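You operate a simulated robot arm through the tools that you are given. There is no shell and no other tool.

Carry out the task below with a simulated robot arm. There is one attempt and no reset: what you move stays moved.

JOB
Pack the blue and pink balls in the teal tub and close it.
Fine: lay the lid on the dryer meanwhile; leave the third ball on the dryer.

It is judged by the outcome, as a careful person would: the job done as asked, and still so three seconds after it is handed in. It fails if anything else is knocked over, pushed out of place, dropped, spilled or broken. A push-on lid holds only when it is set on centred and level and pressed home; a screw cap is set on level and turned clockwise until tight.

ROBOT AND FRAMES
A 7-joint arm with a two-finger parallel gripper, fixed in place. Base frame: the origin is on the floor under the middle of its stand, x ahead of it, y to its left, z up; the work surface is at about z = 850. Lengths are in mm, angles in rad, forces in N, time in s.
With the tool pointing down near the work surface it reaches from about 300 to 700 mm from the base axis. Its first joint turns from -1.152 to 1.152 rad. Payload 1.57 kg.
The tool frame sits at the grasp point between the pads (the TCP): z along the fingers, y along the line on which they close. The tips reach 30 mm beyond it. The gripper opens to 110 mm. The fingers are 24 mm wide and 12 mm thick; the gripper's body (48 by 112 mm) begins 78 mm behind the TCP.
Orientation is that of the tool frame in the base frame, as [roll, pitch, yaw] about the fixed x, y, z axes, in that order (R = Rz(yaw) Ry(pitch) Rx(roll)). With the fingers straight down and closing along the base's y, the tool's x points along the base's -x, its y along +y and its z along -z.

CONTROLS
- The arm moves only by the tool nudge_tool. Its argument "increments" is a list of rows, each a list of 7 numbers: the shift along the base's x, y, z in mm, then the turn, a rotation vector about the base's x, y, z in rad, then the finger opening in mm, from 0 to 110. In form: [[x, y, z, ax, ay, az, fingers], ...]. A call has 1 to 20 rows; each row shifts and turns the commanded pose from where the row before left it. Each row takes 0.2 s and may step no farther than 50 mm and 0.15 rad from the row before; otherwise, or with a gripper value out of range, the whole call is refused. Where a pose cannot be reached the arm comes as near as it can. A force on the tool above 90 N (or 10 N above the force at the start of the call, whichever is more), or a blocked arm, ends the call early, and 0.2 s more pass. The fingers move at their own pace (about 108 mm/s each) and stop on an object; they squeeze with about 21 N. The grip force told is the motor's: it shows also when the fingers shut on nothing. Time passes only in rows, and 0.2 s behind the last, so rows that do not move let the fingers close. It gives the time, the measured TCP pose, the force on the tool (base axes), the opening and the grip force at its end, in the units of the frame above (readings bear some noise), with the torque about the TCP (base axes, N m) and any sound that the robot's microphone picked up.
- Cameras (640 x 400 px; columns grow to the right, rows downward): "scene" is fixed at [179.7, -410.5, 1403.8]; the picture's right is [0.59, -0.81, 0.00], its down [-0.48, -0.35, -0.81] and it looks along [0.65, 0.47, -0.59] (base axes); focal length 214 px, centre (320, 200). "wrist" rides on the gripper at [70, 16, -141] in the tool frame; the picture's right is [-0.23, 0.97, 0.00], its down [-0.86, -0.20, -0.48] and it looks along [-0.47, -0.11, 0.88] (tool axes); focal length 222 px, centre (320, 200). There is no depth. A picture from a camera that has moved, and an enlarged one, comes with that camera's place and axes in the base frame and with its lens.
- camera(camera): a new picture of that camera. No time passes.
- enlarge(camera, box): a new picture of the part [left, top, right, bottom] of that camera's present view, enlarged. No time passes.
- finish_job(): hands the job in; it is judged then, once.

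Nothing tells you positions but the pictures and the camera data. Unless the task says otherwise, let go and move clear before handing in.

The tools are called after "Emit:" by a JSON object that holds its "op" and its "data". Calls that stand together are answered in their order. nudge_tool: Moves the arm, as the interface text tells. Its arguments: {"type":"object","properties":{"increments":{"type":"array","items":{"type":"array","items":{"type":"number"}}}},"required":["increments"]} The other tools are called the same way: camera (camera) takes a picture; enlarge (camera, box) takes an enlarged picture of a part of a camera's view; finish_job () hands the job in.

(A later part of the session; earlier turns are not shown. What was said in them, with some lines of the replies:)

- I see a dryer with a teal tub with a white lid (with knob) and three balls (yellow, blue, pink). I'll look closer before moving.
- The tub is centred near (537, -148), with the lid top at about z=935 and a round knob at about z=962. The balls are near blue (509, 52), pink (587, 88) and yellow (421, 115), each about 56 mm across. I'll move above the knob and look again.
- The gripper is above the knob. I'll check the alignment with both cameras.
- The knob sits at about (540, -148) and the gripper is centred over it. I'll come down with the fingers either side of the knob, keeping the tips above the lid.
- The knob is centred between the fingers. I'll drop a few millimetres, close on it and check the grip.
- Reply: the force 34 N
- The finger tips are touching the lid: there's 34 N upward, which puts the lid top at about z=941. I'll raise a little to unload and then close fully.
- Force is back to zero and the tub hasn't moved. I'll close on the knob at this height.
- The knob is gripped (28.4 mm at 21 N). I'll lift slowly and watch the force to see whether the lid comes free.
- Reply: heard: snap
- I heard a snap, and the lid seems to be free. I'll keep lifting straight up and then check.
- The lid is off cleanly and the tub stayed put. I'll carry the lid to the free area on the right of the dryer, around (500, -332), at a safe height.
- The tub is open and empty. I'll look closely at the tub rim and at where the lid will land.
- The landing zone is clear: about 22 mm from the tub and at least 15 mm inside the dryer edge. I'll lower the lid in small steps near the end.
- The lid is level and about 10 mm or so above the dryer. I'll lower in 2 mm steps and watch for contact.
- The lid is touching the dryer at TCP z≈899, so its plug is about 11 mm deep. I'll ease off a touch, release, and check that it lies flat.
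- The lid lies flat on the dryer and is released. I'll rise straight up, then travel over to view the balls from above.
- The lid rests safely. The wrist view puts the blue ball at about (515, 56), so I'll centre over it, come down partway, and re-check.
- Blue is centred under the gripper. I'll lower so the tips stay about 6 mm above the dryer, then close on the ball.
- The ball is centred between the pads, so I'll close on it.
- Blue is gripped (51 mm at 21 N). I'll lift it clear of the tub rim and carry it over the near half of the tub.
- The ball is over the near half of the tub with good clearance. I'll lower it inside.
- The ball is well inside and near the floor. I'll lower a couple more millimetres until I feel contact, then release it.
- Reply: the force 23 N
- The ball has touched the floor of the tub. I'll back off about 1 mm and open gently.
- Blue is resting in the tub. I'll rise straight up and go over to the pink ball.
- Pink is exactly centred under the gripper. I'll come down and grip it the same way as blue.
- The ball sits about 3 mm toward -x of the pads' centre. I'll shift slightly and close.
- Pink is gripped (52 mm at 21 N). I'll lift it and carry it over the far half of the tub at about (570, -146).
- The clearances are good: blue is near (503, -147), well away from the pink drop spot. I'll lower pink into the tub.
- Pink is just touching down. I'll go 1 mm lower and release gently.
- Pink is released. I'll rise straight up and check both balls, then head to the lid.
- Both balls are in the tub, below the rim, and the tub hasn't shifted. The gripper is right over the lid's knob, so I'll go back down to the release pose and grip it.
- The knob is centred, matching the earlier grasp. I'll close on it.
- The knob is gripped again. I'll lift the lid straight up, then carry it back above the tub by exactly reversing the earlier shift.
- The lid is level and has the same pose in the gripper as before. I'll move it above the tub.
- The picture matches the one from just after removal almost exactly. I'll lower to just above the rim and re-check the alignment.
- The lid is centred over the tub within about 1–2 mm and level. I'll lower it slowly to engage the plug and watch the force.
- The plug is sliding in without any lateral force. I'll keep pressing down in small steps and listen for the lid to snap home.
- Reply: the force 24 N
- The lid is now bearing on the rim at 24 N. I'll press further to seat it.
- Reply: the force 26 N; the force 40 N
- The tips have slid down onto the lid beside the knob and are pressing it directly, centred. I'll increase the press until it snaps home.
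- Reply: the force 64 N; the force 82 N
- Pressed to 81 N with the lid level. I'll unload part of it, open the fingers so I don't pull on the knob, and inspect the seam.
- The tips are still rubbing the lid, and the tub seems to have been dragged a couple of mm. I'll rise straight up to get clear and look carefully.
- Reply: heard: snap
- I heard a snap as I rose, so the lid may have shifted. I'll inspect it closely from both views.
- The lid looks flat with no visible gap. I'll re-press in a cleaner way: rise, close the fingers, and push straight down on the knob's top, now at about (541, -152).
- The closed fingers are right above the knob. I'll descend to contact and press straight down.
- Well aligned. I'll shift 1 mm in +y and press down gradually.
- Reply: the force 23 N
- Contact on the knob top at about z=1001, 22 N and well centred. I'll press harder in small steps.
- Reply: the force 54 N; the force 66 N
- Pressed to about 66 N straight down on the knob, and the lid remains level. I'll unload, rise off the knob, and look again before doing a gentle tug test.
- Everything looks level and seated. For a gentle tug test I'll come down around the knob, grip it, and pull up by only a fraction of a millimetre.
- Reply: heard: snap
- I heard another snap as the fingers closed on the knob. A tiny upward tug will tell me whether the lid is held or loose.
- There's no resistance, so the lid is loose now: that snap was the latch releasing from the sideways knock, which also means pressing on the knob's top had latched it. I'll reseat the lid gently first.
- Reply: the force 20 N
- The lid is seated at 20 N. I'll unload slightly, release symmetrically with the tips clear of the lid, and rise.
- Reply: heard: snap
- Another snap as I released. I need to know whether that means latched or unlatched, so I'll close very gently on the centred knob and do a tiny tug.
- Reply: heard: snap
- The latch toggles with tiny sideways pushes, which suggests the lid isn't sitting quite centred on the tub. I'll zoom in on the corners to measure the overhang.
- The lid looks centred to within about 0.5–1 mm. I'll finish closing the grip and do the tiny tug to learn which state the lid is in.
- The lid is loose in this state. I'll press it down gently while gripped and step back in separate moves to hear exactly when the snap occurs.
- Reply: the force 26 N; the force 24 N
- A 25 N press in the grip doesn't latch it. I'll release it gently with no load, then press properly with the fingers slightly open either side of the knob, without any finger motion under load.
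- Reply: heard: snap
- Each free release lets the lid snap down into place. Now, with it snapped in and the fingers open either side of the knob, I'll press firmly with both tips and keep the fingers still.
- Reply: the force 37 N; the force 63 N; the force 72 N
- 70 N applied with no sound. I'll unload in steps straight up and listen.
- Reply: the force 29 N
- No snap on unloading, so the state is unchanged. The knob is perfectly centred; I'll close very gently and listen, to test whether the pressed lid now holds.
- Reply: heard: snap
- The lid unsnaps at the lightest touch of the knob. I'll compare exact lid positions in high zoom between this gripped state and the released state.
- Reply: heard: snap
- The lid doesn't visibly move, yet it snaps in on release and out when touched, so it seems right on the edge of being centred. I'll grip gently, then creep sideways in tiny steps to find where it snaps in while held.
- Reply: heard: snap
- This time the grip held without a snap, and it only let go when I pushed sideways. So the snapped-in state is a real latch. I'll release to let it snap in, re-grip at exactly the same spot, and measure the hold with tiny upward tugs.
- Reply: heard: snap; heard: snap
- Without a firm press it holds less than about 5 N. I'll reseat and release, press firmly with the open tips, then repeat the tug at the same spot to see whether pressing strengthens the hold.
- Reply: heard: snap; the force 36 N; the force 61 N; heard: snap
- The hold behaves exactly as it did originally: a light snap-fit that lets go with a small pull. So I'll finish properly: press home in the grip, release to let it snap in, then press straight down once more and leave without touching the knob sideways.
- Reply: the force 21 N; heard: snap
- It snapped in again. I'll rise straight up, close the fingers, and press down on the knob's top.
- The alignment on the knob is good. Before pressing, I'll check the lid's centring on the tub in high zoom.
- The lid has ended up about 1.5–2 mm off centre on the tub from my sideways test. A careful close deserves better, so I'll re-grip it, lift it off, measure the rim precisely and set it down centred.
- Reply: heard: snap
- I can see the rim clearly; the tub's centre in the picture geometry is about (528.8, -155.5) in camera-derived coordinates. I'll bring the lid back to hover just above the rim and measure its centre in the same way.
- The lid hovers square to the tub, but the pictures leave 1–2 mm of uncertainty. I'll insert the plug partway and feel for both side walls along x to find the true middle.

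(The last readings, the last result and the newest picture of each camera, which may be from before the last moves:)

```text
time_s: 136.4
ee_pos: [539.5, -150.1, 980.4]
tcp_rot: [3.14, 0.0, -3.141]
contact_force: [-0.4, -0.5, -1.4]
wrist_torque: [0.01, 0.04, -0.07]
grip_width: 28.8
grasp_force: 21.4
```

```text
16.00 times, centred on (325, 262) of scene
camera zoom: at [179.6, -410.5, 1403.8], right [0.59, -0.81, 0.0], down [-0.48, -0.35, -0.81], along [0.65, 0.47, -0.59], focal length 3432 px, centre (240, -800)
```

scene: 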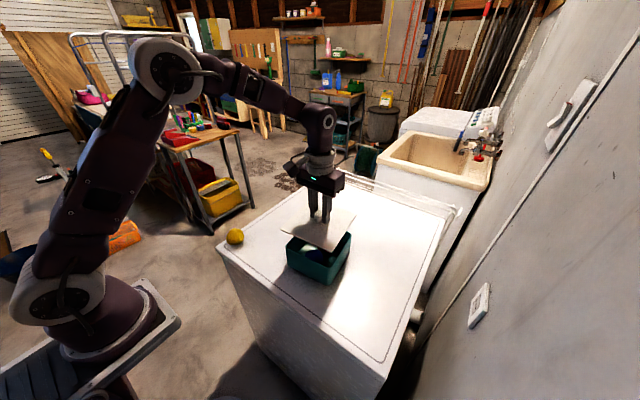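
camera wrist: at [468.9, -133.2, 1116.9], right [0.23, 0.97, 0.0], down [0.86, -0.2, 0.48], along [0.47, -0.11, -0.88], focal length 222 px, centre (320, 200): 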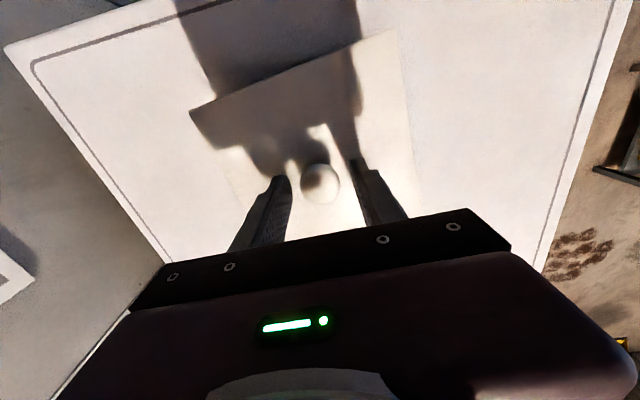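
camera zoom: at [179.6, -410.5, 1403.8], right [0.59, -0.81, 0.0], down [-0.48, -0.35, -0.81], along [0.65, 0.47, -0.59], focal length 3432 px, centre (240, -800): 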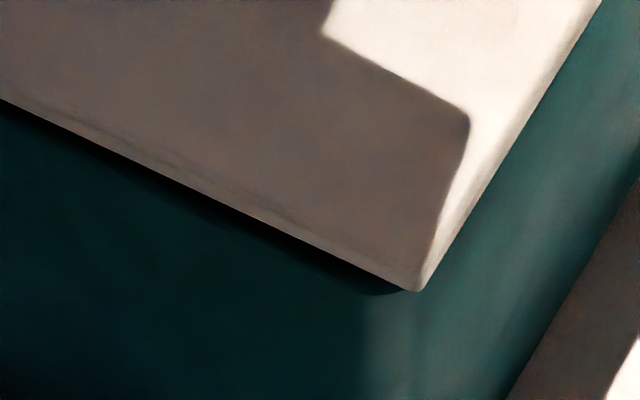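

The tub hasn't moved, so there's still play in +x. I'll continue feeling outward.

Emit:
{"op": "nudge_tool", "data": {"increments": [[0.5, 0, 0, 0, 0, 0, 15], [0, 0, 0, 0, 0, 0, 15]]}}

Emit:
{"op": "nudge_tool", "data": {"increments": [[0.5, 0, 0, 0, 0, 0, 15], [0, 0, 0, 0, 0, 0, 15]]}}

Emit:
{"op": "nudge_tool", "data": {"increments": [[0.5, 0, 0, 0, 0, 0, 15], [0, 0, 0, 0, 0, 0, 15]]}}

Emit:
{"op": "nudge_tool", "data": {"increments": [[0.5, 0, 0, 0, 0, 0, 15], [0, 0, 0, 0, 0, 0, 15]]}}

Emit:
{"op": "enlarge", "data": {"camera": "scene", "box": [275, 235, 315, 260]}}

Emit:
{"op": "enlarge", "data": {"camera": "scene", "box": [325, 225, 365, 250]}}

```text
time_s: 137.0
ee_pos: [541.0, -150.7, 981.4]
tcp_rot: [3.141, 0.0, 3.14]
contact_force: [-1.2, 0.8, -0.5]
wrist_torque: [0.0, -0.05, -0.03]
grip_width: 28.4
grasp_force: 21.3
```

```text
time_s: 137.6
ee_pos: [541.1, -148.6, 981.7]
tcp_rot: [-3.14, -0.001, 3.141]
contact_force: [-1.0, -0.6, 0.2]
wrist_torque: [0.0, 0.05, -0.05]
grip_width: 28.5
grasp_force: 20.7
```

```text
time_s: 138.2
ee_pos: [542.6, -150.2, 981.7]
tcp_rot: [3.141, 0.0, -3.141]
contact_force: [-2.0, -0.4, 0.5]
wrist_torque: [0.01, 0.01, -0.03]
grip_width: 28.7
grasp_force: 21.0
```

```text
time_s: 138.8
ee_pos: [542.9, -151.4, 979.4]
tcp_rot: [3.141, 0.0, -3.141]
contact_force: [-1.6, 0.5, 0.2]
wrist_torque: [0.02, 0.01, -0.03]
grip_width: 28.4
grasp_force: 21.1
```

```text
16.00 times, centred on (295, 248) of scene
camera zoom: at [179.6, -410.5, 1403.8], right [0.59, -0.81, 0.0], down [-0.48, -0.35, -0.81], along [0.65, 0.47, -0.59], focal length 3432 px, centre (720, -560)
```

zoom: 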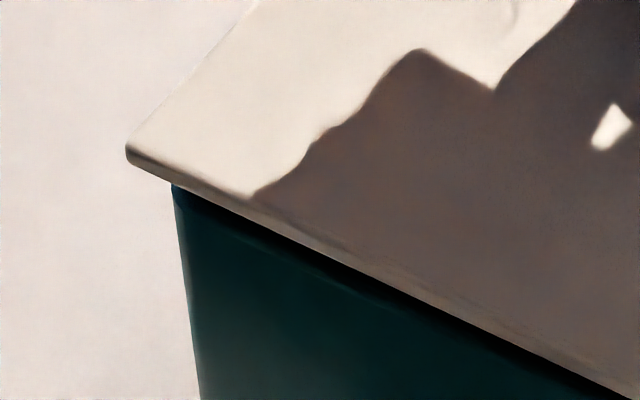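

```text
16.00 times, centred on (345, 238) of scene
camera zoom: at [179.6, -410.5, 1403.8], right [0.59, -0.81, 0.0], down [-0.48, -0.35, -0.81], along [0.65, 0.47, -0.59], focal length 3432 px, centre (-80, -400)
```

zoom: 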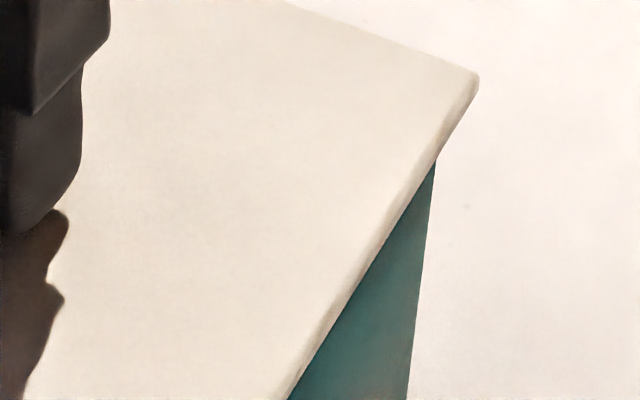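

Contact with the +x wall came at about cmd x=540.8, and the tub slid ~1.7 mm after that. Now I'll feel toward -x.

Emit:
{"op": "nudge_tool", "data": {"increments": [[-1, 0, 0, 0, 0, 0, 15], [-1, 0, 0, 0, 0, 0, 15], [0, 0, 0, 0, 0, 0, 15]]}}

Emit:
{"op": "nudge_tool", "data": {"increments": [[-1, 0, 0, 0, 0, 0, 15], [0, 0, 0, 0, 0, 0, 15]]}}

Emit:
{"op": "nudge_tool", "data": {"increments": [[-1, 0, 0, 0, 0, 0, 15], [0, 0, 0, 0, 0, 0, 15]]}}

Emit:
{"op": "enlarge", "data": {"camera": "scene", "box": [275, 235, 315, 260]}}

Emit:
{"op": "nudge_tool", "data": {"increments": [[-1, 0, 0, 0, 0, 0, 15], [0, 0, 0, 0, 0, 0, 15]]}}

Emit:
{"op": "enlarge", "data": {"camera": "scene", "box": [275, 235, 315, 260]}}

```text
time_s: 139.6
ee_pos: [540.8, -148.7, 979.3]
tcp_rot: [3.141, 0.0, 3.142]
contact_force: [-0.4, 0.2, -0.5]
wrist_torque: [-0.03, 0.03, 0.0]
grip_width: 28.5
grasp_force: 20.8
```

```text
time_s: 140.2
ee_pos: [539.9, -149.8, 980.0]
tcp_rot: [3.141, 0.002, 3.142]
contact_force: [-0.4, -0.3, -0.5]
wrist_torque: [0.03, 0.0, -0.04]
grip_width: 28.4
grasp_force: 20.2
```

```text
time_s: 140.8
ee_pos: [538.5, -150.6, 979.5]
tcp_rot: [3.141, 0.0, -3.14]
contact_force: [0.7, 0.2, -0.2]
wrist_torque: [0.05, -0.01, -0.01]
grip_width: 28.5
grasp_force: 20.8
```

```text
16.00 times, centred on (295, 248) of scene
camera zoom: at [179.7, -410.5, 1403.8], right [0.59, -0.81, 0.0], down [-0.48, -0.35, -0.81], along [0.65, 0.47, -0.59], focal length 3432 px, centre (720, -560)
```

zoom: 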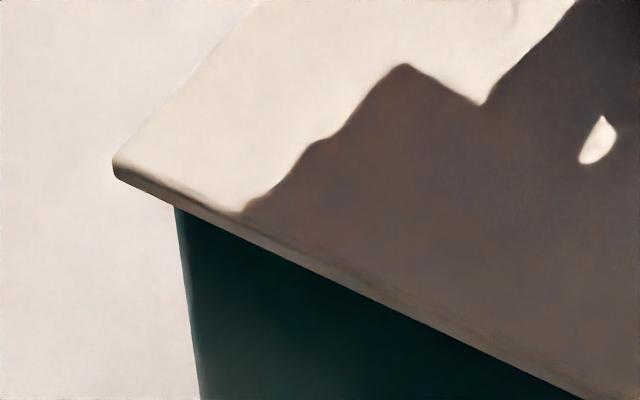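

```text
time_s: 141.4
ee_pos: [537.1, -149.7, 978.8]
tcp_rot: [-3.141, 0.0, -3.141]
contact_force: [-0.1, 0.0, -0.5]
wrist_torque: [0.03, 0.01, 0.02]
grip_width: 28.3
grasp_force: 21.6
```

```text
16.00 times, centred on (295, 248) of scene
camera zoom: at [179.7, -410.5, 1403.8], right [0.59, -0.81, 0.0], down [-0.48, -0.35, -0.81], along [0.65, 0.47, -0.59], focal length 3432 px, centre (720, -560)
```

zoom: 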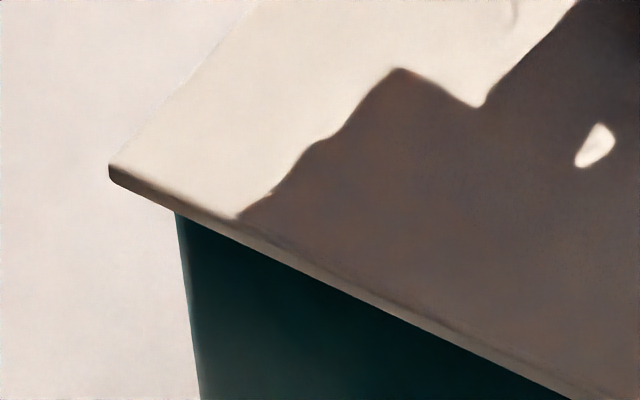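

There's a lot of play, more than 5 mm, so centring really matters. I'll continue toward -x.

Emit:
{"op": "nudge_tool", "data": {"increments": [[-1, 0, 0, 0, 0, 0, 15], [0, 0, 0, 0, 0, 0, 15]]}}

Emit:
{"op": "nudge_tool", "data": {"increments": [[-0.5, 0, 0, 0, 0, 0, 15], [0, 0, 0, 0, 0, 0, 15]]}}

Emit:
{"op": "nudge_tool", "data": {"increments": [[-0.5, 0, 0, 0, 0, 0, 15], [0, 0, 0, 0, 0, 0, 15]]}}

Emit:
{"op": "enlarge", "data": {"camera": "scene", "box": [275, 235, 315, 260]}}

Emit:
{"op": "nudge_tool", "data": {"increments": [[-0.5, 0, 0, 0, 0, 0, 15], [0, 0, 0, 0, 0, 0, 15]]}}

Emit:
{"op": "nudge_tool", "data": {"increments": [[-0.5, 0, 0, 0, 0, 0, 15], [0, 0, 0, 0, 0, 0, 15]]}}

Emit:
{"op": "enlarge", "data": {"camera": "scene", "box": [275, 235, 315, 260]}}

```text
time_s: 142.0
ee_pos: [537.3, -150.5, 979.0]
tcp_rot: [-3.14, 0.002, 3.141]
contact_force: [-0.8, 0.0, -1.3]
wrist_torque: [0.0, 0.0, 0.02]
grip_width: 28.6
grasp_force: 20.8
```

```text
time_s: 142.6
ee_pos: [536.2, -150.8, 979.5]
tcp_rot: [3.14, 0.001, 3.141]
contact_force: [1.6, 0.1, -1.3]
wrist_torque: [-0.01, -0.06, -0.08]
grip_width: 28.9
grasp_force: 20.8
```

```text
time_s: 143.2
ee_pos: [535.3, -149.9, 978.4]
tcp_rot: [3.142, 0.0, 3.141]
contact_force: [2.0, 0.3, -0.1]
wrist_torque: [-0.02, 0.04, -0.02]
grip_width: 28.6
grasp_force: 20.9
```

```text
16.00 times, centred on (295, 248) of scene
camera zoom: at [179.7, -410.5, 1403.8], right [0.59, -0.81, 0.0], down [-0.48, -0.35, -0.81], along [0.65, 0.47, -0.59], focal length 3432 px, centre (720, -560)
```

zoom: 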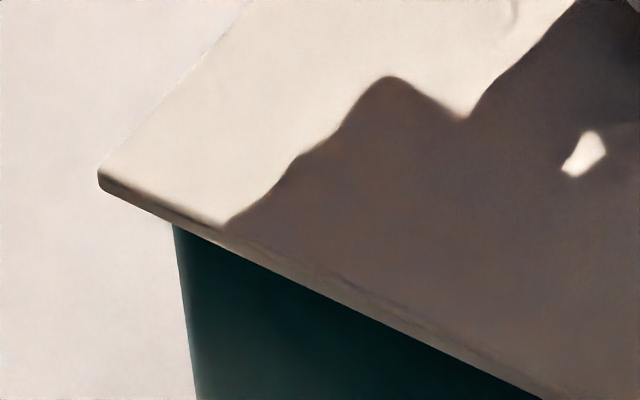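

```text
time_s: 143.8
ee_pos: [535.4, -150.5, 980.3]
tcp_rot: [-3.141, 0.001, 3.141]
contact_force: [0.7, -0.2, -0.8]
wrist_torque: [-0.01, -0.06, -0.02]
grip_width: 28.4
grasp_force: 20.8
```

```text
time_s: 144.4
ee_pos: [534.5, -150.6, 980.5]
tcp_rot: [3.141, 0.0, -3.141]
contact_force: [1.9, 0.1, 0.7]
wrist_torque: [0.03, -0.02, 0.0]
grip_width: 28.5
grasp_force: 20.0
```

```text
16.00 times, centred on (295, 248) of scene
camera zoom: at [179.7, -410.5, 1403.8], right [0.59, -0.81, 0.0], down [-0.48, -0.35, -0.81], along [0.65, 0.47, -0.59], focal length 3432 px, centre (720, -560)
```

zoom: 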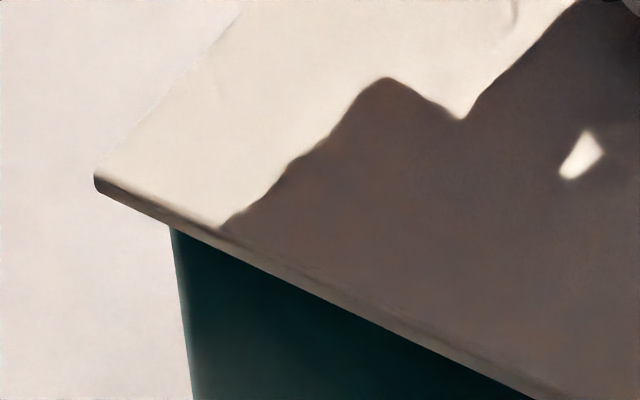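

The play in x is about 6 mm; the middle is now at cmd x≈537.5. I'll move there and do the same along y.

Emit:
{"op": "nudge_tool", "data": {"increments": [[1.5, 0, 0, 0, 0, 0, 15], [1.5, 0, 0, 0, 0, 0, 15], [0, 0, 0, 0, 0, 0, 15]]}}

Emit:
{"op": "nudge_tool", "data": {"increments": [[0, 1, 0, 0, 0, 0, 15], [0, 1, 0, 0, 0, 0, 15], [0, 0, 0, 0, 0, 0, 15]]}}

Emit:
{"op": "enlarge", "data": {"camera": "scene", "box": [275, 235, 315, 260]}}

Emit:
{"op": "nudge_tool", "data": {"increments": [[0, 0.5, 0, 0, 0, 0, 15], [0, 0, 0, 0, 0, 0, 15]]}}

Emit:
{"op": "nudge_tool", "data": {"increments": [[0, 0.5, 0, 0, 0, 0, 15], [0, 0, 0, 0, 0, 0, 15]]}}

Emit:
{"op": "enlarge", "data": {"camera": "scene", "box": [275, 235, 315, 260]}}

```text
time_s: 145.2
ee_pos: [538.5, -150.5, 980.2]
tcp_rot: [-3.141, 0.001, -3.14]
contact_force: [0.3, -0.5, -0.8]
wrist_torque: [0.0, 0.0, -0.03]
grip_width: 28.3
grasp_force: 21.0
```

```text
time_s: 146.0
ee_pos: [537.0, -147.7, 979.7]
tcp_rot: [3.141, 0.001, -3.141]
contact_force: [0.0, -1.6, 0.0]
wrist_torque: [-0.01, -0.08, -0.04]
grip_width: 28.4
grasp_force: 20.7
```

```text
16.00 times, centred on (295, 248) of scene
camera zoom: at [179.7, -410.5, 1403.7], right [0.59, -0.81, 0.0], down [-0.48, -0.35, -0.81], along [0.65, 0.47, -0.59], focal length 3432 px, centre (720, -560)
```

zoom: 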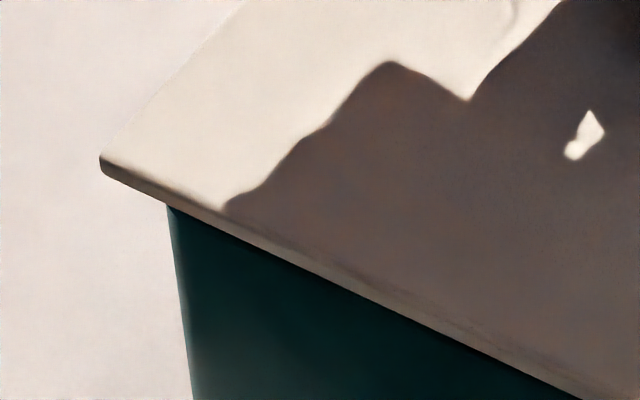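

```text
time_s: 146.6
ee_pos: [536.9, -147.4, 979.8]
tcp_rot: [3.141, -0.001, -3.141]
contact_force: [0.4, -1.0, 0.4]
wrist_torque: [0.0, 0.0, -0.01]
grip_width: 28.5
grasp_force: 20.8
```

```text
time_s: 147.2
ee_pos: [538.5, -146.6, 980.1]
tcp_rot: [3.14, 0.0, -3.14]
contact_force: [0.1, -0.5, 0.1]
wrist_torque: [0.03, 0.01, -0.02]
grip_width: 28.6
grasp_force: 20.9
```

```text
16.00 times, centred on (295, 248) of scene
camera zoom: at [179.6, -410.5, 1403.7], right [0.59, -0.81, 0.0], down [-0.48, -0.35, -0.81], along [0.65, 0.47, -0.59], focal length 3432 px, centre (720, -560)
```

zoom: 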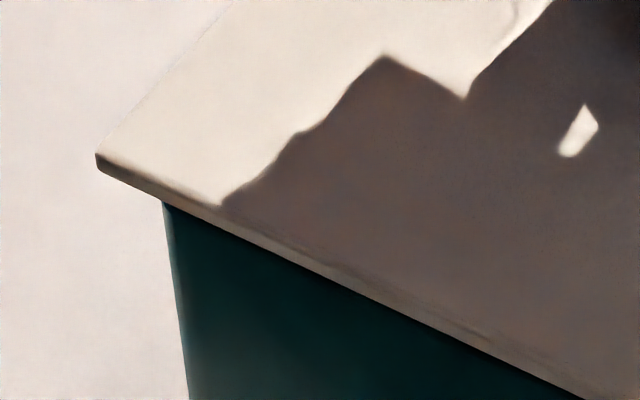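

Emit:
{"op": "nudge_tool", "data": {"increments": [[0, 0.5, 0, 0, 0, 0, 15], [0, 0.5, 0, 0, 0, 0, 15], [0, 0, 0, 0, 0, 0, 15]]}}

Emit:
{"op": "enlarge", "data": {"camera": "scene", "box": [275, 235, 315, 260]}}

Emit:
{"op": "nudge_tool", "data": {"increments": [[0, -1, 0, 0, 0, 0, 15], [0, -1, 0, 0, 0, 0, 15], [0, -1, 0, 0, 0, 0, 15], [0, -1, 0, 0, 0, 0, 15], [0, 0, 0, 0, 0, 0, 15]]}}

Emit:
{"op": "enlarge", "data": {"camera": "scene", "box": [275, 235, 315, 260]}}

Emit:
{"op": "nudge_tool", "data": {"increments": [[0, -1, 0, 0, 0, 0, 15], [0, 0, 0, 0, 0, 0, 15]]}}

Emit:
{"op": "nudge_tool", "data": {"increments": [[0, -0.5, 0, 0, 0, 0, 15], [0, 0, 0, 0, 0, 0, 15]]}}

Emit:
{"op": "enlarge", "data": {"camera": "scene", "box": [275, 235, 315, 260]}}

```text
time_s: 148.0
ee_pos: [537.4, -145.9, 980.0]
tcp_rot: [-3.141, 0.0, 3.141]
contact_force: [0.3, -1.2, -0.7]
wrist_torque: [-0.02, -0.01, -0.03]
grip_width: 28.5
grasp_force: 21.0
```

```text
16.00 times, centred on (295, 248) of scene
camera zoom: at [179.7, -410.5, 1403.7], right [0.59, -0.81, 0.0], down [-0.48, -0.35, -0.81], along [0.65, 0.47, -0.59], focal length 3432 px, centre (720, -560)
```

zoom: 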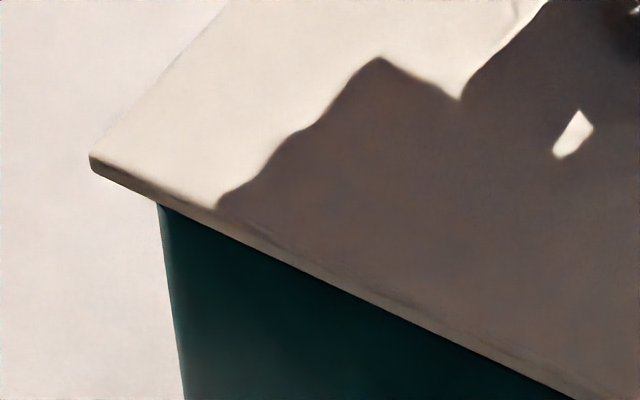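

```text
time_s: 149.2
ee_pos: [538.8, -150.8, 980.3]
tcp_rot: [3.142, 0.002, 3.14]
contact_force: [-0.3, 0.1, -1.0]
wrist_torque: [0.02, 0.02, -0.01]
grip_width: 28.7
grasp_force: 21.1
```

```text
16.00 times, centred on (295, 248) of scene
camera zoom: at [179.7, -410.5, 1403.8], right [0.59, -0.81, 0.0], down [-0.48, -0.35, -0.81], along [0.65, 0.47, -0.59], focal length 3432 px, centre (720, -560)
```

zoom: 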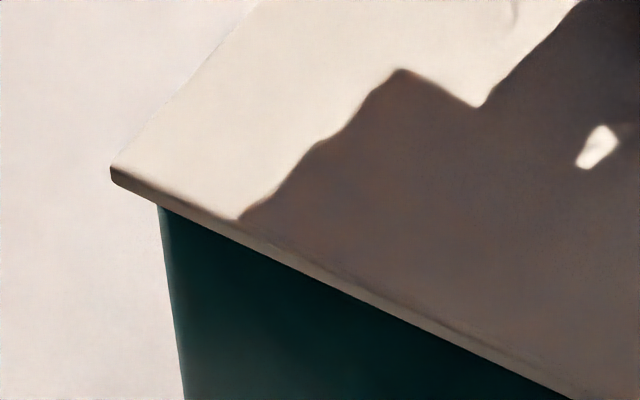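

```text
time_s: 149.8
ee_pos: [536.1, -150.6, 980.5]
tcp_rot: [3.141, -0.001, 3.141]
contact_force: [0.3, 0.0, -0.8]
wrist_torque: [-0.03, 0.0, 0.03]
grip_width: 28.3
grasp_force: 21.7
```

```text
time_s: 150.4
ee_pos: [538.0, -151.9, 979.5]
tcp_rot: [3.141, 0.001, 3.14]
contact_force: [-0.8, 0.9, 0.1]
wrist_torque: [0.01, -0.01, 0.03]
grip_width: 28.3
grasp_force: 20.7
```

```text
16.00 times, centred on (295, 248) of scene
camera zoom: at [179.7, -410.5, 1403.8], right [0.59, -0.81, 0.0], down [-0.48, -0.35, -0.81], along [0.65, 0.47, -0.59], focal length 3432 px, centre (720, -560)
```

zoom: 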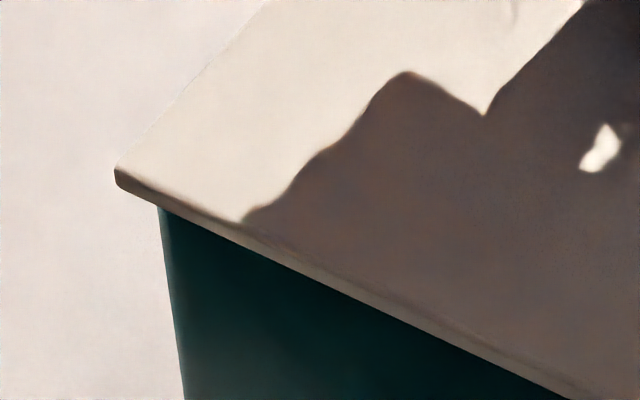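

Emit:
{"op": "nudge_tool", "data": {"increments": [[0, -0.5, 0, 0, 0, 0, 15], [0, 0, 0, 0, 0, 0, 15]]}}

Emit:
{"op": "nudge_tool", "data": {"increments": [[0, -0.5, 0, 0, 0, 0, 15], [0, 0, 0, 0, 0, 0, 15]]}}

Emit:
{"op": "enlarge", "data": {"camera": "scene", "box": [275, 235, 315, 260]}}

Emit:
{"op": "nudge_tool", "data": {"increments": [[0, -0.5, 0, 0, 0, 0, 15], [0, 0, 0, 0, 0, 0, 15]]}}

Emit:
{"op": "nudge_tool", "data": {"increments": [[0, -0.5, 0, 0, 0, 0, 15], [0, 0, 0, 0, 0, 0, 15]]}}

Emit:
{"op": "enlarge", "data": {"camera": "scene", "box": [275, 235, 315, 260]}}

```text
time_s: 151.0
ee_pos: [539.2, -152.0, 979.0]
tcp_rot: [-3.141, 0.0, 3.14]
contact_force: [-1.0, 1.5, -0.3]
wrist_torque: [0.05, -0.03, -0.02]
grip_width: 28.4
grasp_force: 20.9
```

```text
time_s: 151.6
ee_pos: [539.3, -152.6, 980.7]
tcp_rot: [3.142, 0.0, 3.141]
contact_force: [-0.3, 1.7, -0.3]
wrist_torque: [-0.02, -0.01, -0.01]
grip_width: 28.5
grasp_force: 21.1
```

```text
16.00 times, centred on (295, 248) of scene
camera zoom: at [179.6, -410.4, 1403.8], right [0.59, -0.81, 0.0], down [-0.48, -0.35, -0.81], along [0.65, 0.47, -0.59], focal length 3432 px, centre (720, -560)
```

zoom: 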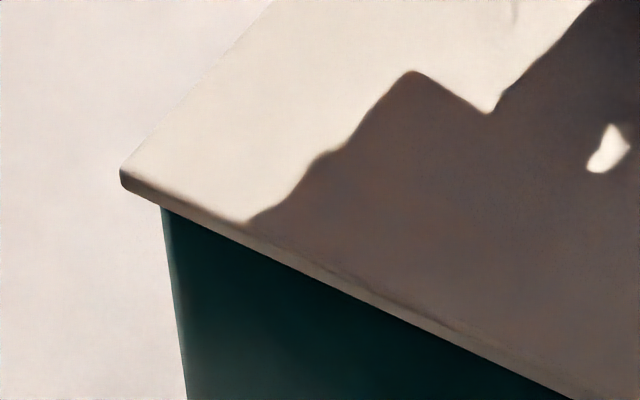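

```text
time_s: 152.2
ee_pos: [537.6, -151.7, 980.3]
tcp_rot: [3.142, 0.0, -3.141]
contact_force: [0.7, 1.3, 0.1]
wrist_torque: [-0.02, -0.04, -0.01]
grip_width: 28.7
grasp_force: 20.7
```

```text
time_s: 152.8
ee_pos: [537.9, -153.8, 979.5]
tcp_rot: [-3.141, 0.0, 3.14]
contact_force: [-0.7, 2.0, 0.7]
wrist_torque: [0.02, 0.02, -0.06]
grip_width: 28.7
grasp_force: 20.8
```

```text
16.00 times, centred on (295, 248) of scene
camera zoom: at [179.6, -410.4, 1403.8], right [0.59, -0.81, 0.0], down [-0.48, -0.35, -0.81], along [0.65, 0.47, -0.59], focal length 3432 px, centre (720, -560)
```

zoom: 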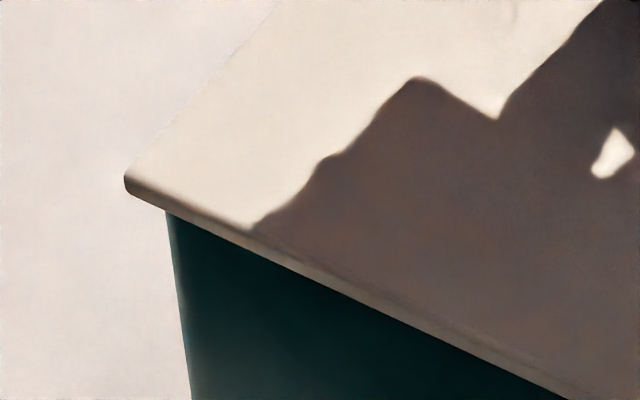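

The y play is about 6 mm too, so the centre is at about (537.5, -150.5). I'll move there and lower the lid, listening for the snap.

Emit:
{"op": "nudge_tool", "data": {"increments": [[0, 1, 0, 0, 0, 0, 15], [0, 1, 0, 0, 0, 0, 15], [0, 0.95, 0, 0, 0, 0, 15], [0, 0, 0, 0, 0, 0, 15]]}}

Emit:
{"op": "nudge_tool", "data": {"increments": [[0, 0, -1.5, 0, 0, 0, 15], [0, 0, -1.5, 0, 0, 0, 15], [0, 0, -1, 0, 0, 0, 15], [0, 0, 0, 0, 0, 0, 15]]}}

Emit:
{"op": "nudge_tool", "data": {"increments": [[0, 0, -0.6, 0, 0, 0, 15], [0, 0, -0.6, 0, 0, 0, 15], [0, 0, 0, 0, 0, 0, 15]]}}

Emit:
{"op": "enlarge", "data": {"camera": "scene", "box": [280, 200, 360, 285]}}

```text
time_s: 153.8
ee_pos: [537.3, -151.2, 980.0]
tcp_rot: [3.14, -0.001, 3.141]
contact_force: [-0.1, 0.2, -1.2]
wrist_torque: [-0.02, 0.0, 0.0]
grip_width: 28.4
grasp_force: 20.8
```

```text
time_s: 154.8
ee_pos: [537.6, -151.8, 976.9]
tcp_rot: [-3.14, 0.0, 3.141]
contact_force: [-0.2, 0.6, -1.1]
wrist_torque: [-0.01, 0.01, -0.03]
grip_width: 28.4
grasp_force: 20.9
```

```text
time_s: 155.6
ee_pos: [537.1, -151.6, 975.9]
tcp_rot: [3.142, 0.002, -3.141]
contact_force: [-3.3, 0.6, 16.8]
wrist_torque: [0.04, 0.17, -0.01]
grip_width: 28.6
grasp_force: 21.0
```

```text
4.71 times, centred on (320, 242) of scene
camera zoom: at [179.3, -410.4, 1403.8], right [0.59, -0.81, 0.0], down [-0.48, -0.35, -0.81], along [0.65, 0.47, -0.59], focal length 1009 px, centre (320, 0)
```

zoom: 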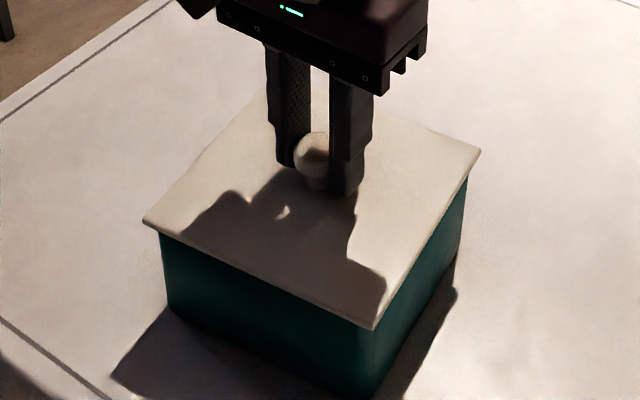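

Emit:
{"op": "nudge_tool", "data": {"increments": [[0, 0, 0.5, 0, 0, 0, 15], [0, 0, 0, 0, 0, 0, 15]]}}

Emit:
{"op": "nudge_tool", "data": {"increments": [[0, 0, 0, 0, 0, 0, 28.6], [0, 0, 0, 0, 0, 0, 30], [0, 0, 0, 0, 0, 0, 36], [0, 0, 0, 0, 0, 0, 42], [0, 0, 0, 0, 0, 0, 42]]}}

Emit:
{"op": "nudge_tool", "data": {"increments": [[0, 0, -2, 0, 0, 0, 42], [0, 0, -2, 0, 0, 0, 42], [0, 0, -1.5, 0, 0, 0, 42], [0, 0, 0, 0, 0, 0, 42]]}}

Emit:
{"op": "nudge_tool", "data": {"increments": [[0, 0, -0.7, 0, 0, 0, 42], [0, 0, -0.7, 0, 0, 0, 42], [0, 0, 0, 0, 0, 0, 42]]}}

```text
time_s: 156.2
ee_pos: [537.6, -152.1, 976.0]
tcp_rot: [3.142, 0.001, 3.141]
contact_force: [-0.2, -1.4, 6.7]
wrist_torque: [0.02, -0.07, 0.0]
grip_width: 28.6
grasp_force: 21.3
```

```text
time_s: 157.4
ee_pos: [538.5, -151.1, 975.5]
tcp_rot: [3.141, 0.001, -3.14]
contact_force: [0.8, -0.9, 0.1]
wrist_torque: [0.04, 0.0, -0.02]
grip_width: 42.1
grasp_force: 0.1
heard: snap
```

```text
time_s: 158.4
ee_pos: [537.2, -150.0, 971.2]
tcp_rot: [3.141, 0.001, -3.14]
contact_force: [0.3, 1.2, 13.7]
wrist_torque: [0.13, 0.01, -0.03]
grip_width: 41.9
grasp_force: 0.1
```

```text
time_s: 159.2
ee_pos: [537.6, -151.2, 969.8]
tcp_rot: [-3.139, 0.003, 3.14]
contact_force: [-6.1, 7.6, 53.4]
wrist_torque: [0.39, 0.26, -0.01]
grip_width: 42.0
grasp_force: 0.1
```

Emit:
{"op": "nudge_tool", "data": {"increments": [[0, 0, -0.5, 0, 0, 0, 42], [0, 0, -0.4, 0, 0, 0, 42], [0, 0, 0, 0, 0, 0, 42]]}}

Emit:
{"op": "nudge_tool", "data": {"increments": [[0, 0, 1, 0, 0, 0, 42], [0, 0, 1.3, 0, 0, 0, 42], [0, 0, 2, 0, 0, 0, 42], [0, 0, 3.5, 0, 0, 0, 42], [0, 0, 0, 0, 0, 0, 42]]}}

Emit:
{"op": "camera", "data": {"camera": "wrist"}}

Emit:
{"op": "enlarge", "data": {"camera": "scene", "box": [280, 200, 360, 285]}}

```text
time_s: 160.0
ee_pos: [537.9, -151.8, 970.5]
tcp_rot: [-3.14, 0.007, 3.141]
contact_force: [-2.3, 6.4, 66.8]
wrist_torque: [0.49, 0.31, 0.06]
grip_width: 42.1
grasp_force: 0.1
```

```text
time_s: 161.2
ee_pos: [535.7, -151.1, 974.1]
tcp_rot: [-3.141, -0.003, 3.141]
contact_force: [0.4, -0.4, 0.6]
wrist_torque: [0.01, 0.03, -0.01]
grip_width: 42.0
grasp_force: 0.1
```

```text
taken
camera wrist: at [467.4, -134.0, 1116.5], right [0.23, 0.97, 0.0], down [0.86, -0.2, 0.48], along [0.46, -0.11, -0.88], focal length 222 px, centre (320, 200)
```

wrist: 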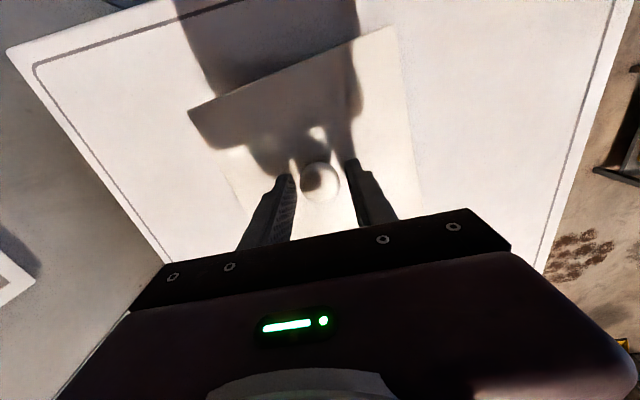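

```text
4.71 times, centred on (320, 242) of scene
camera zoom: at [179.7, -410.5, 1403.8], right [0.59, -0.81, 0.0], down [-0.48, -0.35, -0.81], along [0.65, 0.47, -0.59], focal length 1009 px, centre (320, 0)
```

zoom: 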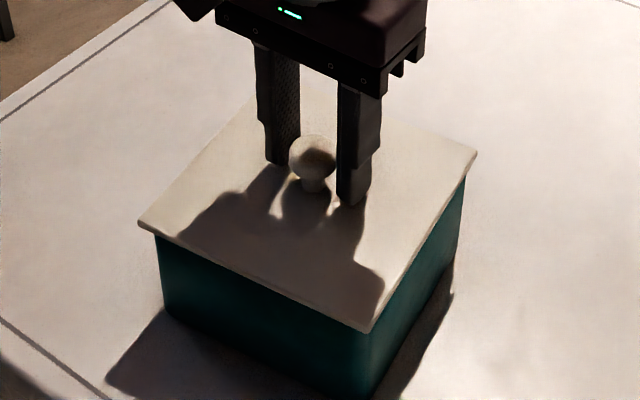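

Pressed to 67 N, centred. I'll do one careful hold check: close gently on the centred knob and tug a fraction of a millimetre.

Emit:
{"op": "nudge_tool", "data": {"increments": [[0, 0, 0, 0, 0, 0, 35], [0, 0, 0, 0, 0, 0, 31], [0, 0, 0, 0, 0, 0, 29.5], [0, 0, 0, 0, 0, 0, 28.7], [0, 0, 0, 0, 0, 0, 28], [0, 0, 0, 0, 0, 0, 15], [0, 0, 0, 0, 0, 0, 15]]}}

Emit:
{"op": "nudge_tool", "data": {"increments": [[0, 0, 0.15, 0, 0, 0, 15], [0, 0, 0, 0, 0, 0, 15]]}}

Emit:
{"op": "nudge_tool", "data": {"increments": [[0, 0, 0.15, 0, 0, 0, 15], [0, 0, 0, 0, 0, 0, 15]]}}

Emit:
{"op": "nudge_tool", "data": {"increments": [[0, 0, 0.15, 0, 0, 0, 15], [0, 0, 0, 0, 0, 0, 15]]}}

```text
time_s: 162.8
ee_pos: [537.5, -150.0, 975.0]
tcp_rot: [3.141, 0.0, 3.141]
contact_force: [0.4, 1.0, -0.5]
wrist_torque: [0.01, 0.01, 0.01]
grip_width: 28.9
grasp_force: 20.5
```

```text
time_s: 163.4
ee_pos: [536.6, -150.0, 975.1]
tcp_rot: [3.141, 0.002, -3.141]
contact_force: [0.3, 0.7, 1.4]
wrist_torque: [-0.01, 0.03, -0.01]
grip_width: 28.5
grasp_force: 21.5
heard: snap
```

```text
time_s: 164.0
ee_pos: [537.5, -150.8, 974.9]
tcp_rot: [-3.141, -0.001, 3.141]
contact_force: [0.4, -0.8, -0.9]
wrist_torque: [0.01, -0.01, 0.0]
grip_width: 28.4
grasp_force: 21.2
```

```text
time_s: 164.6
ee_pos: [537.7, -150.7, 976.2]
tcp_rot: [3.141, 0.0, -3.141]
contact_force: [-0.6, 0.0, -0.7]
wrist_torque: [0.03, -0.02, 0.02]
grip_width: 28.8
grasp_force: 20.6
```

It lets go at only about 3 N of pull, which matches how easily it came off at the start without lifting the light tub. That's simply how this lid holds. Now the final close: seat it, release (snap), press firmly with still fingers, and leave straight up.

Emit:
{"op": "nudge_tool", "data": {"increments": [[0, 0, -0.5, 0, 0, 0, 15], [0, 0, -0.5, 0, 0, 0, 15], [0, 0, 0, 0, 0, 0, 15]]}}

Emit:
{"op": "nudge_tool", "data": {"increments": [[0, 0, 0.4, 0, 0, 0, 15], [0, 0, 0, 0, 0, 0, 15]]}}

Emit:
{"op": "nudge_tool", "data": {"increments": [[0, 0, 0, 0, 0, 0, 28.6], [0, 0, 0, 0, 0, 0, 29.5], [0, 0, 0, 0, 0, 0, 31], [0, 0, 0, 0, 0, 0, 36], [0, 0, 0, 0, 0, 0, 44], [0, 0, 0, 0, 0, 0, 44]]}}

Emit:
{"op": "enlarge", "data": {"camera": "scene", "box": [280, 200, 360, 285]}}

```text
time_s: 165.4
ee_pos: [537.2, -150.6, 974.3]
tcp_rot: [-3.142, 0.0, 3.141]
contact_force: [0.0, 1.3, 5.1]
wrist_torque: [0.0, 0.04, -0.05]
grip_width: 28.6
grasp_force: 21.0
```

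```text
time_s: 166.0
ee_pos: [538.5, -150.4, 975.4]
tcp_rot: [-3.141, 0.0, -3.141]
contact_force: [-0.6, 2.1, 4.4]
wrist_torque: [0.02, 0.03, 0.02]
grip_width: 28.1
grasp_force: 21.4
```

```text
time_s: 167.4
ee_pos: [537.6, -151.5, 974.8]
tcp_rot: [3.141, 0.0, 3.141]
contact_force: [-0.3, 0.6, -0.9]
wrist_torque: [-0.01, 0.0, 0.01]
grip_width: 43.6
grasp_force: 0.0
heard: snap
```

```text
4.71 times, centred on (320, 242) of scene
camera zoom: at [179.7, -410.5, 1403.8], right [0.59, -0.81, 0.0], down [-0.48, -0.35, -0.81], along [0.65, 0.47, -0.59], focal length 1009 px, centre (320, 0)
```

zoom: 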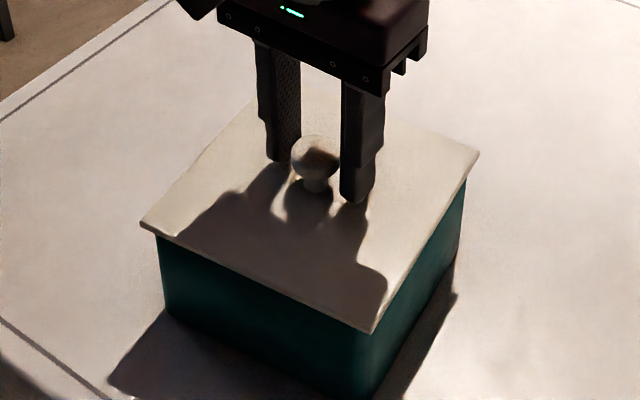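

It snapped in. Now the final firm press with the fingers held still, then straight up.

Emit:
{"op": "nudge_tool", "data": {"increments": [[0, 0, -2, 0, 0, 0, 44], [0, 0, -2, 0, 0, 0, 44], [0, 0, -1.3, 0, 0, 0, 44], [0, 0, 0, 0, 0, 0, 44]]}}

Emit:
{"op": "nudge_tool", "data": {"increments": [[0, 0, -0.7, 0, 0, 0, 44], [0, 0, -0.7, 0, 0, 0, 44], [0, 0, 0, 0, 0, 0, 44]]}}

Emit:
{"op": "nudge_tool", "data": {"increments": [[0, 0, -0.5, 0, 0, 0, 44], [0, 0, -0.4, 0, 0, 0, 44], [0, 0, 0, 0, 0, 0, 44], [0, 0, 0, 0, 0, 0, 44]]}}

Emit:
{"op": "nudge_tool", "data": {"increments": [[0, 0, 0.7, 0, 0, 0, 44], [0, 0, 0.7, 0, 0, 0, 44], [0, 0, 0.7, 0, 0, 0, 44], [0, 0, 0.7, 0, 0, 0, 44], [0, 0, 0.7, 0, 0, 0, 44], [0, 0, 1, 0, 0, 0, 44], [0, 0, 2, 0, 0, 0, 44], [0, 0, 0, 0, 0, 0, 44]]}}

Emit:
{"op": "camera", "data": {"camera": "wrist"}}

```text
time_s: 168.4
ee_pos: [537.7, -150.3, 971.2]
tcp_rot: [3.141, 0.001, -3.14]
contact_force: [-3.7, 1.6, 21.0]
wrist_torque: [0.14, 0.14, -0.05]
grip_width: 44.1
grasp_force: 0.1
```

```text
time_s: 169.2
ee_pos: [538.3, -151.0, 970.6]
tcp_rot: [-3.139, 0.006, 3.141]
contact_force: [-5.3, 5.0, 58.5]
wrist_torque: [0.43, 0.3, -0.04]
grip_width: 44.0
grasp_force: 0.0
```

```text
time_s: 170.2
ee_pos: [539.2, -150.6, 972.0]
tcp_rot: [-3.139, 0.006, -3.141]
contact_force: [-1.9, 2.1, 65.8]
wrist_torque: [0.48, 0.29, 0.1]
grip_width: 43.9
grasp_force: 0.0
```

```text
time_s: 172.0
ee_pos: [536.2, -150.4, 973.3]
tcp_rot: [3.14, -0.004, -3.141]
contact_force: [0.5, 0.8, 0.6]
wrist_torque: [-0.02, -0.01, -0.04]
grip_width: 44.1
grasp_force: 0.0
```

```text
taken
camera wrist: at [467.6, -133.6, 1115.4], right [0.23, 0.97, 0.0], down [0.86, -0.2, 0.48], along [0.46, -0.11, -0.88], focal length 222 px, centre (320, 200)
```

wrist: 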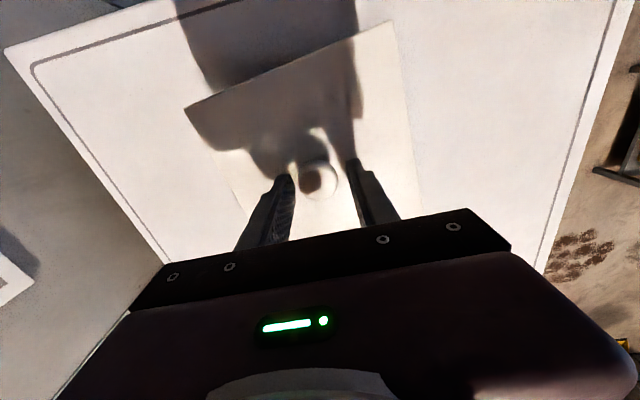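

Pressed to 66 N and unloaded without any release snap. I'll rise clear and inspect the closed tub.

Emit:
{"op": "nudge_tool", "data": {"increments": [[0, 0, 5, 0, 0, 0, 44], [0, 0, 15, 0, 0, 0, 44], [0, 0, 25, 0, 0, 0, 44], [0, 0, 35, 0, 0, 0, 60], [-10, 0, 40, 0, 0, 0, 80], [-30, 10, 35, 0, 0, 0, 80], [-40, 15, 20, 0, 0, 0, 80], [-40, 15, 10, 0, 0, 0, 80], [0, 0, 0, 0, 0, 0, 80]]}}

Emit:
{"op": "enlarge", "data": {"camera": "scene", "box": [280, 200, 360, 285]}}

Emit:
{"op": "enlarge", "data": {"camera": "scene", "box": [275, 235, 315, 260]}}

Emit:
{"op": "enlarge", "data": {"camera": "scene", "box": [325, 225, 365, 250]}}

Emit:
{"op": "enlarge", "data": {"camera": "scene", "box": [305, 258, 345, 283]}}

Emit:
{"op": "camera", "data": {"camera": "wrist"}}

```text
time_s: 174.0
ee_pos: [417.4, -110.6, 1160.2]
tcp_rot: [3.141, 0.001, -3.141]
contact_force: [0.7, -0.1, 0.3]
wrist_torque: [-0.02, 0.0, -0.01]
grip_width: 80.1
grasp_force: 0.2
```

```text
4.71 times, centred on (320, 242) of scene
camera zoom: at [179.6, -410.5, 1403.8], right [0.59, -0.81, 0.0], down [-0.48, -0.35, -0.81], along [0.65, 0.47, -0.59], focal length 1009 px, centre (320, 0)
```

zoom: 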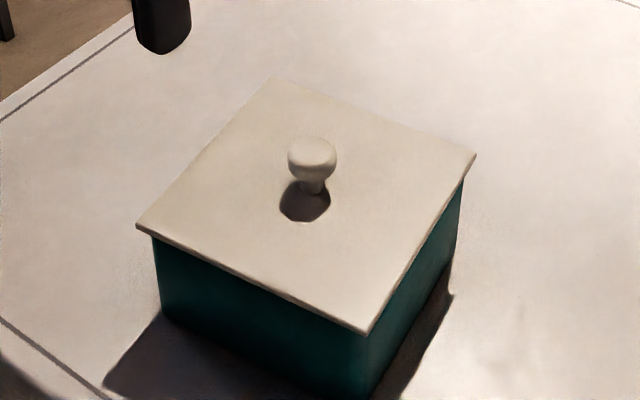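

```text
16.00 times, centred on (295, 248) of scene
camera zoom: at [179.6, -410.5, 1403.8], right [0.59, -0.81, 0.0], down [-0.48, -0.35, -0.81], along [0.65, 0.47, -0.59], focal length 3432 px, centre (720, -560)
```

zoom: 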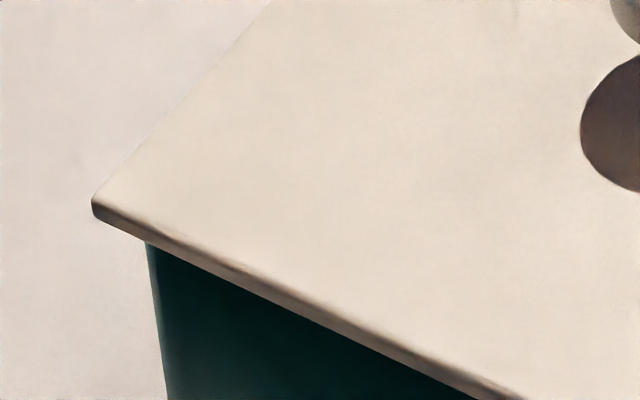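

```text
16.00 times, centred on (345, 238) of scene
camera zoom: at [179.6, -410.5, 1403.8], right [0.59, -0.81, 0.0], down [-0.48, -0.35, -0.81], along [0.65, 0.47, -0.59], focal length 3432 px, centre (-80, -400)
```

zoom: 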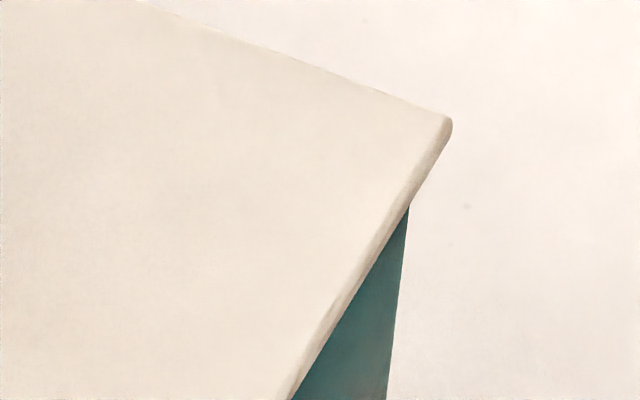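

```text
16.00 times, centred on (325, 270) of scene
camera zoom: at [179.6, -410.5, 1403.8], right [0.59, -0.81, 0.0], down [-0.48, -0.35, -0.81], along [0.65, 0.47, -0.59], focal length 3432 px, centre (240, -928)
```

zoom: 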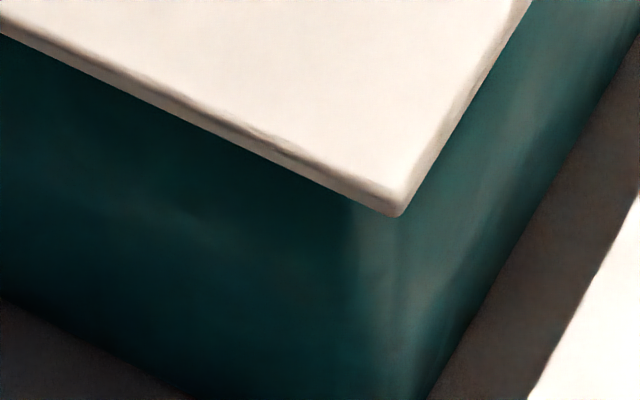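

```text
taken
camera wrist: at [347.8, -94.0, 1301.2], right [0.23, 0.97, 0.0], down [0.86, -0.2, 0.48], along [0.47, -0.11, -0.88], focal length 222 px, centre (320, 200)
```

wrist: 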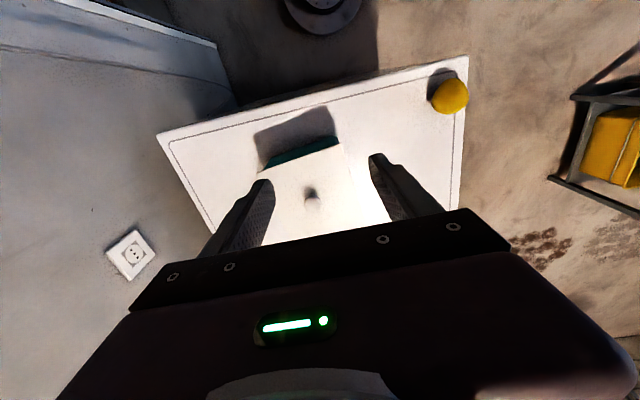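

The lid sits level and square on the tub, and the gripper is clear. One last overall look to confirm nothing else has moved.

Emit:
{"op": "camera", "data": {"camera": "scene"}}

Emit:
{"op": "enlarge", "data": {"camera": "scene", "box": [210, 170, 370, 290]}}

```text
taken
```

scene: 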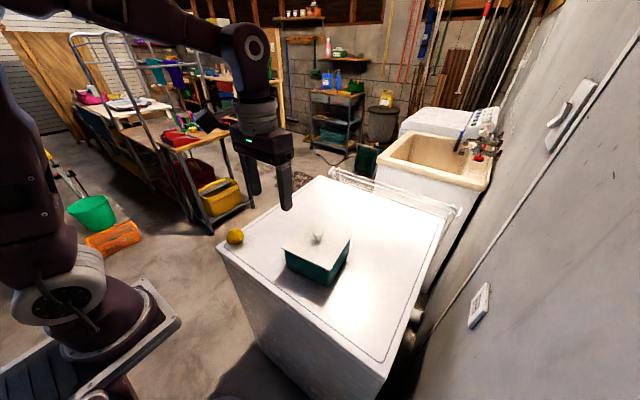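

```text
3.33 times, centred on (290, 230) of scene
camera zoom: at [179.6, -410.5, 1403.8], right [0.59, -0.81, 0.0], down [-0.48, -0.35, -0.81], along [0.65, 0.47, -0.59], focal length 715 px, centre (420, 100)
```

zoom: 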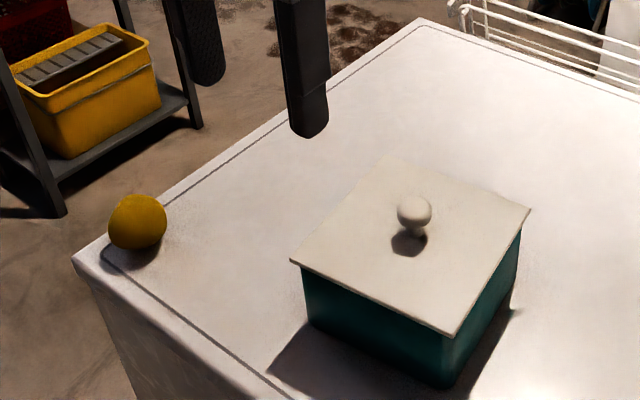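

I can see the lid closed and level on the teal tub with the blue and pink balls inside. The yellow ball is still where it was on the dryer, and the gripper is open and clear. I'm handing in now.

Emit:
{"op": "finish_job", "data": {}}

```text
The job is handed in.
```

The blue and pink balls are in the teal tub and the lid is back on, level and pressed down. I handed the job in but haven't seen the verdict.

- **Lid hold:** the lid snapped in when I let go, and I then pressed it with about 66 N; no release snap followed. The hold is light. In my last test before the final close, it came free at an estimated 3 N of pull. I think that is normal for this lid, because it came off the empty tub at the start without lifting it, but I couldn't confirm that.
- **Tub position:** pressing and centring the lid shifted the tub several millimetres, perhaps as much as 9 mm, and turned it by about a degree. It is still well within the dryer top.
- **Everything else:** the lid lay on the dryer while I packed, and the yellow ball was never touched. Nothing was knocked over, and the gripper is open and clear.
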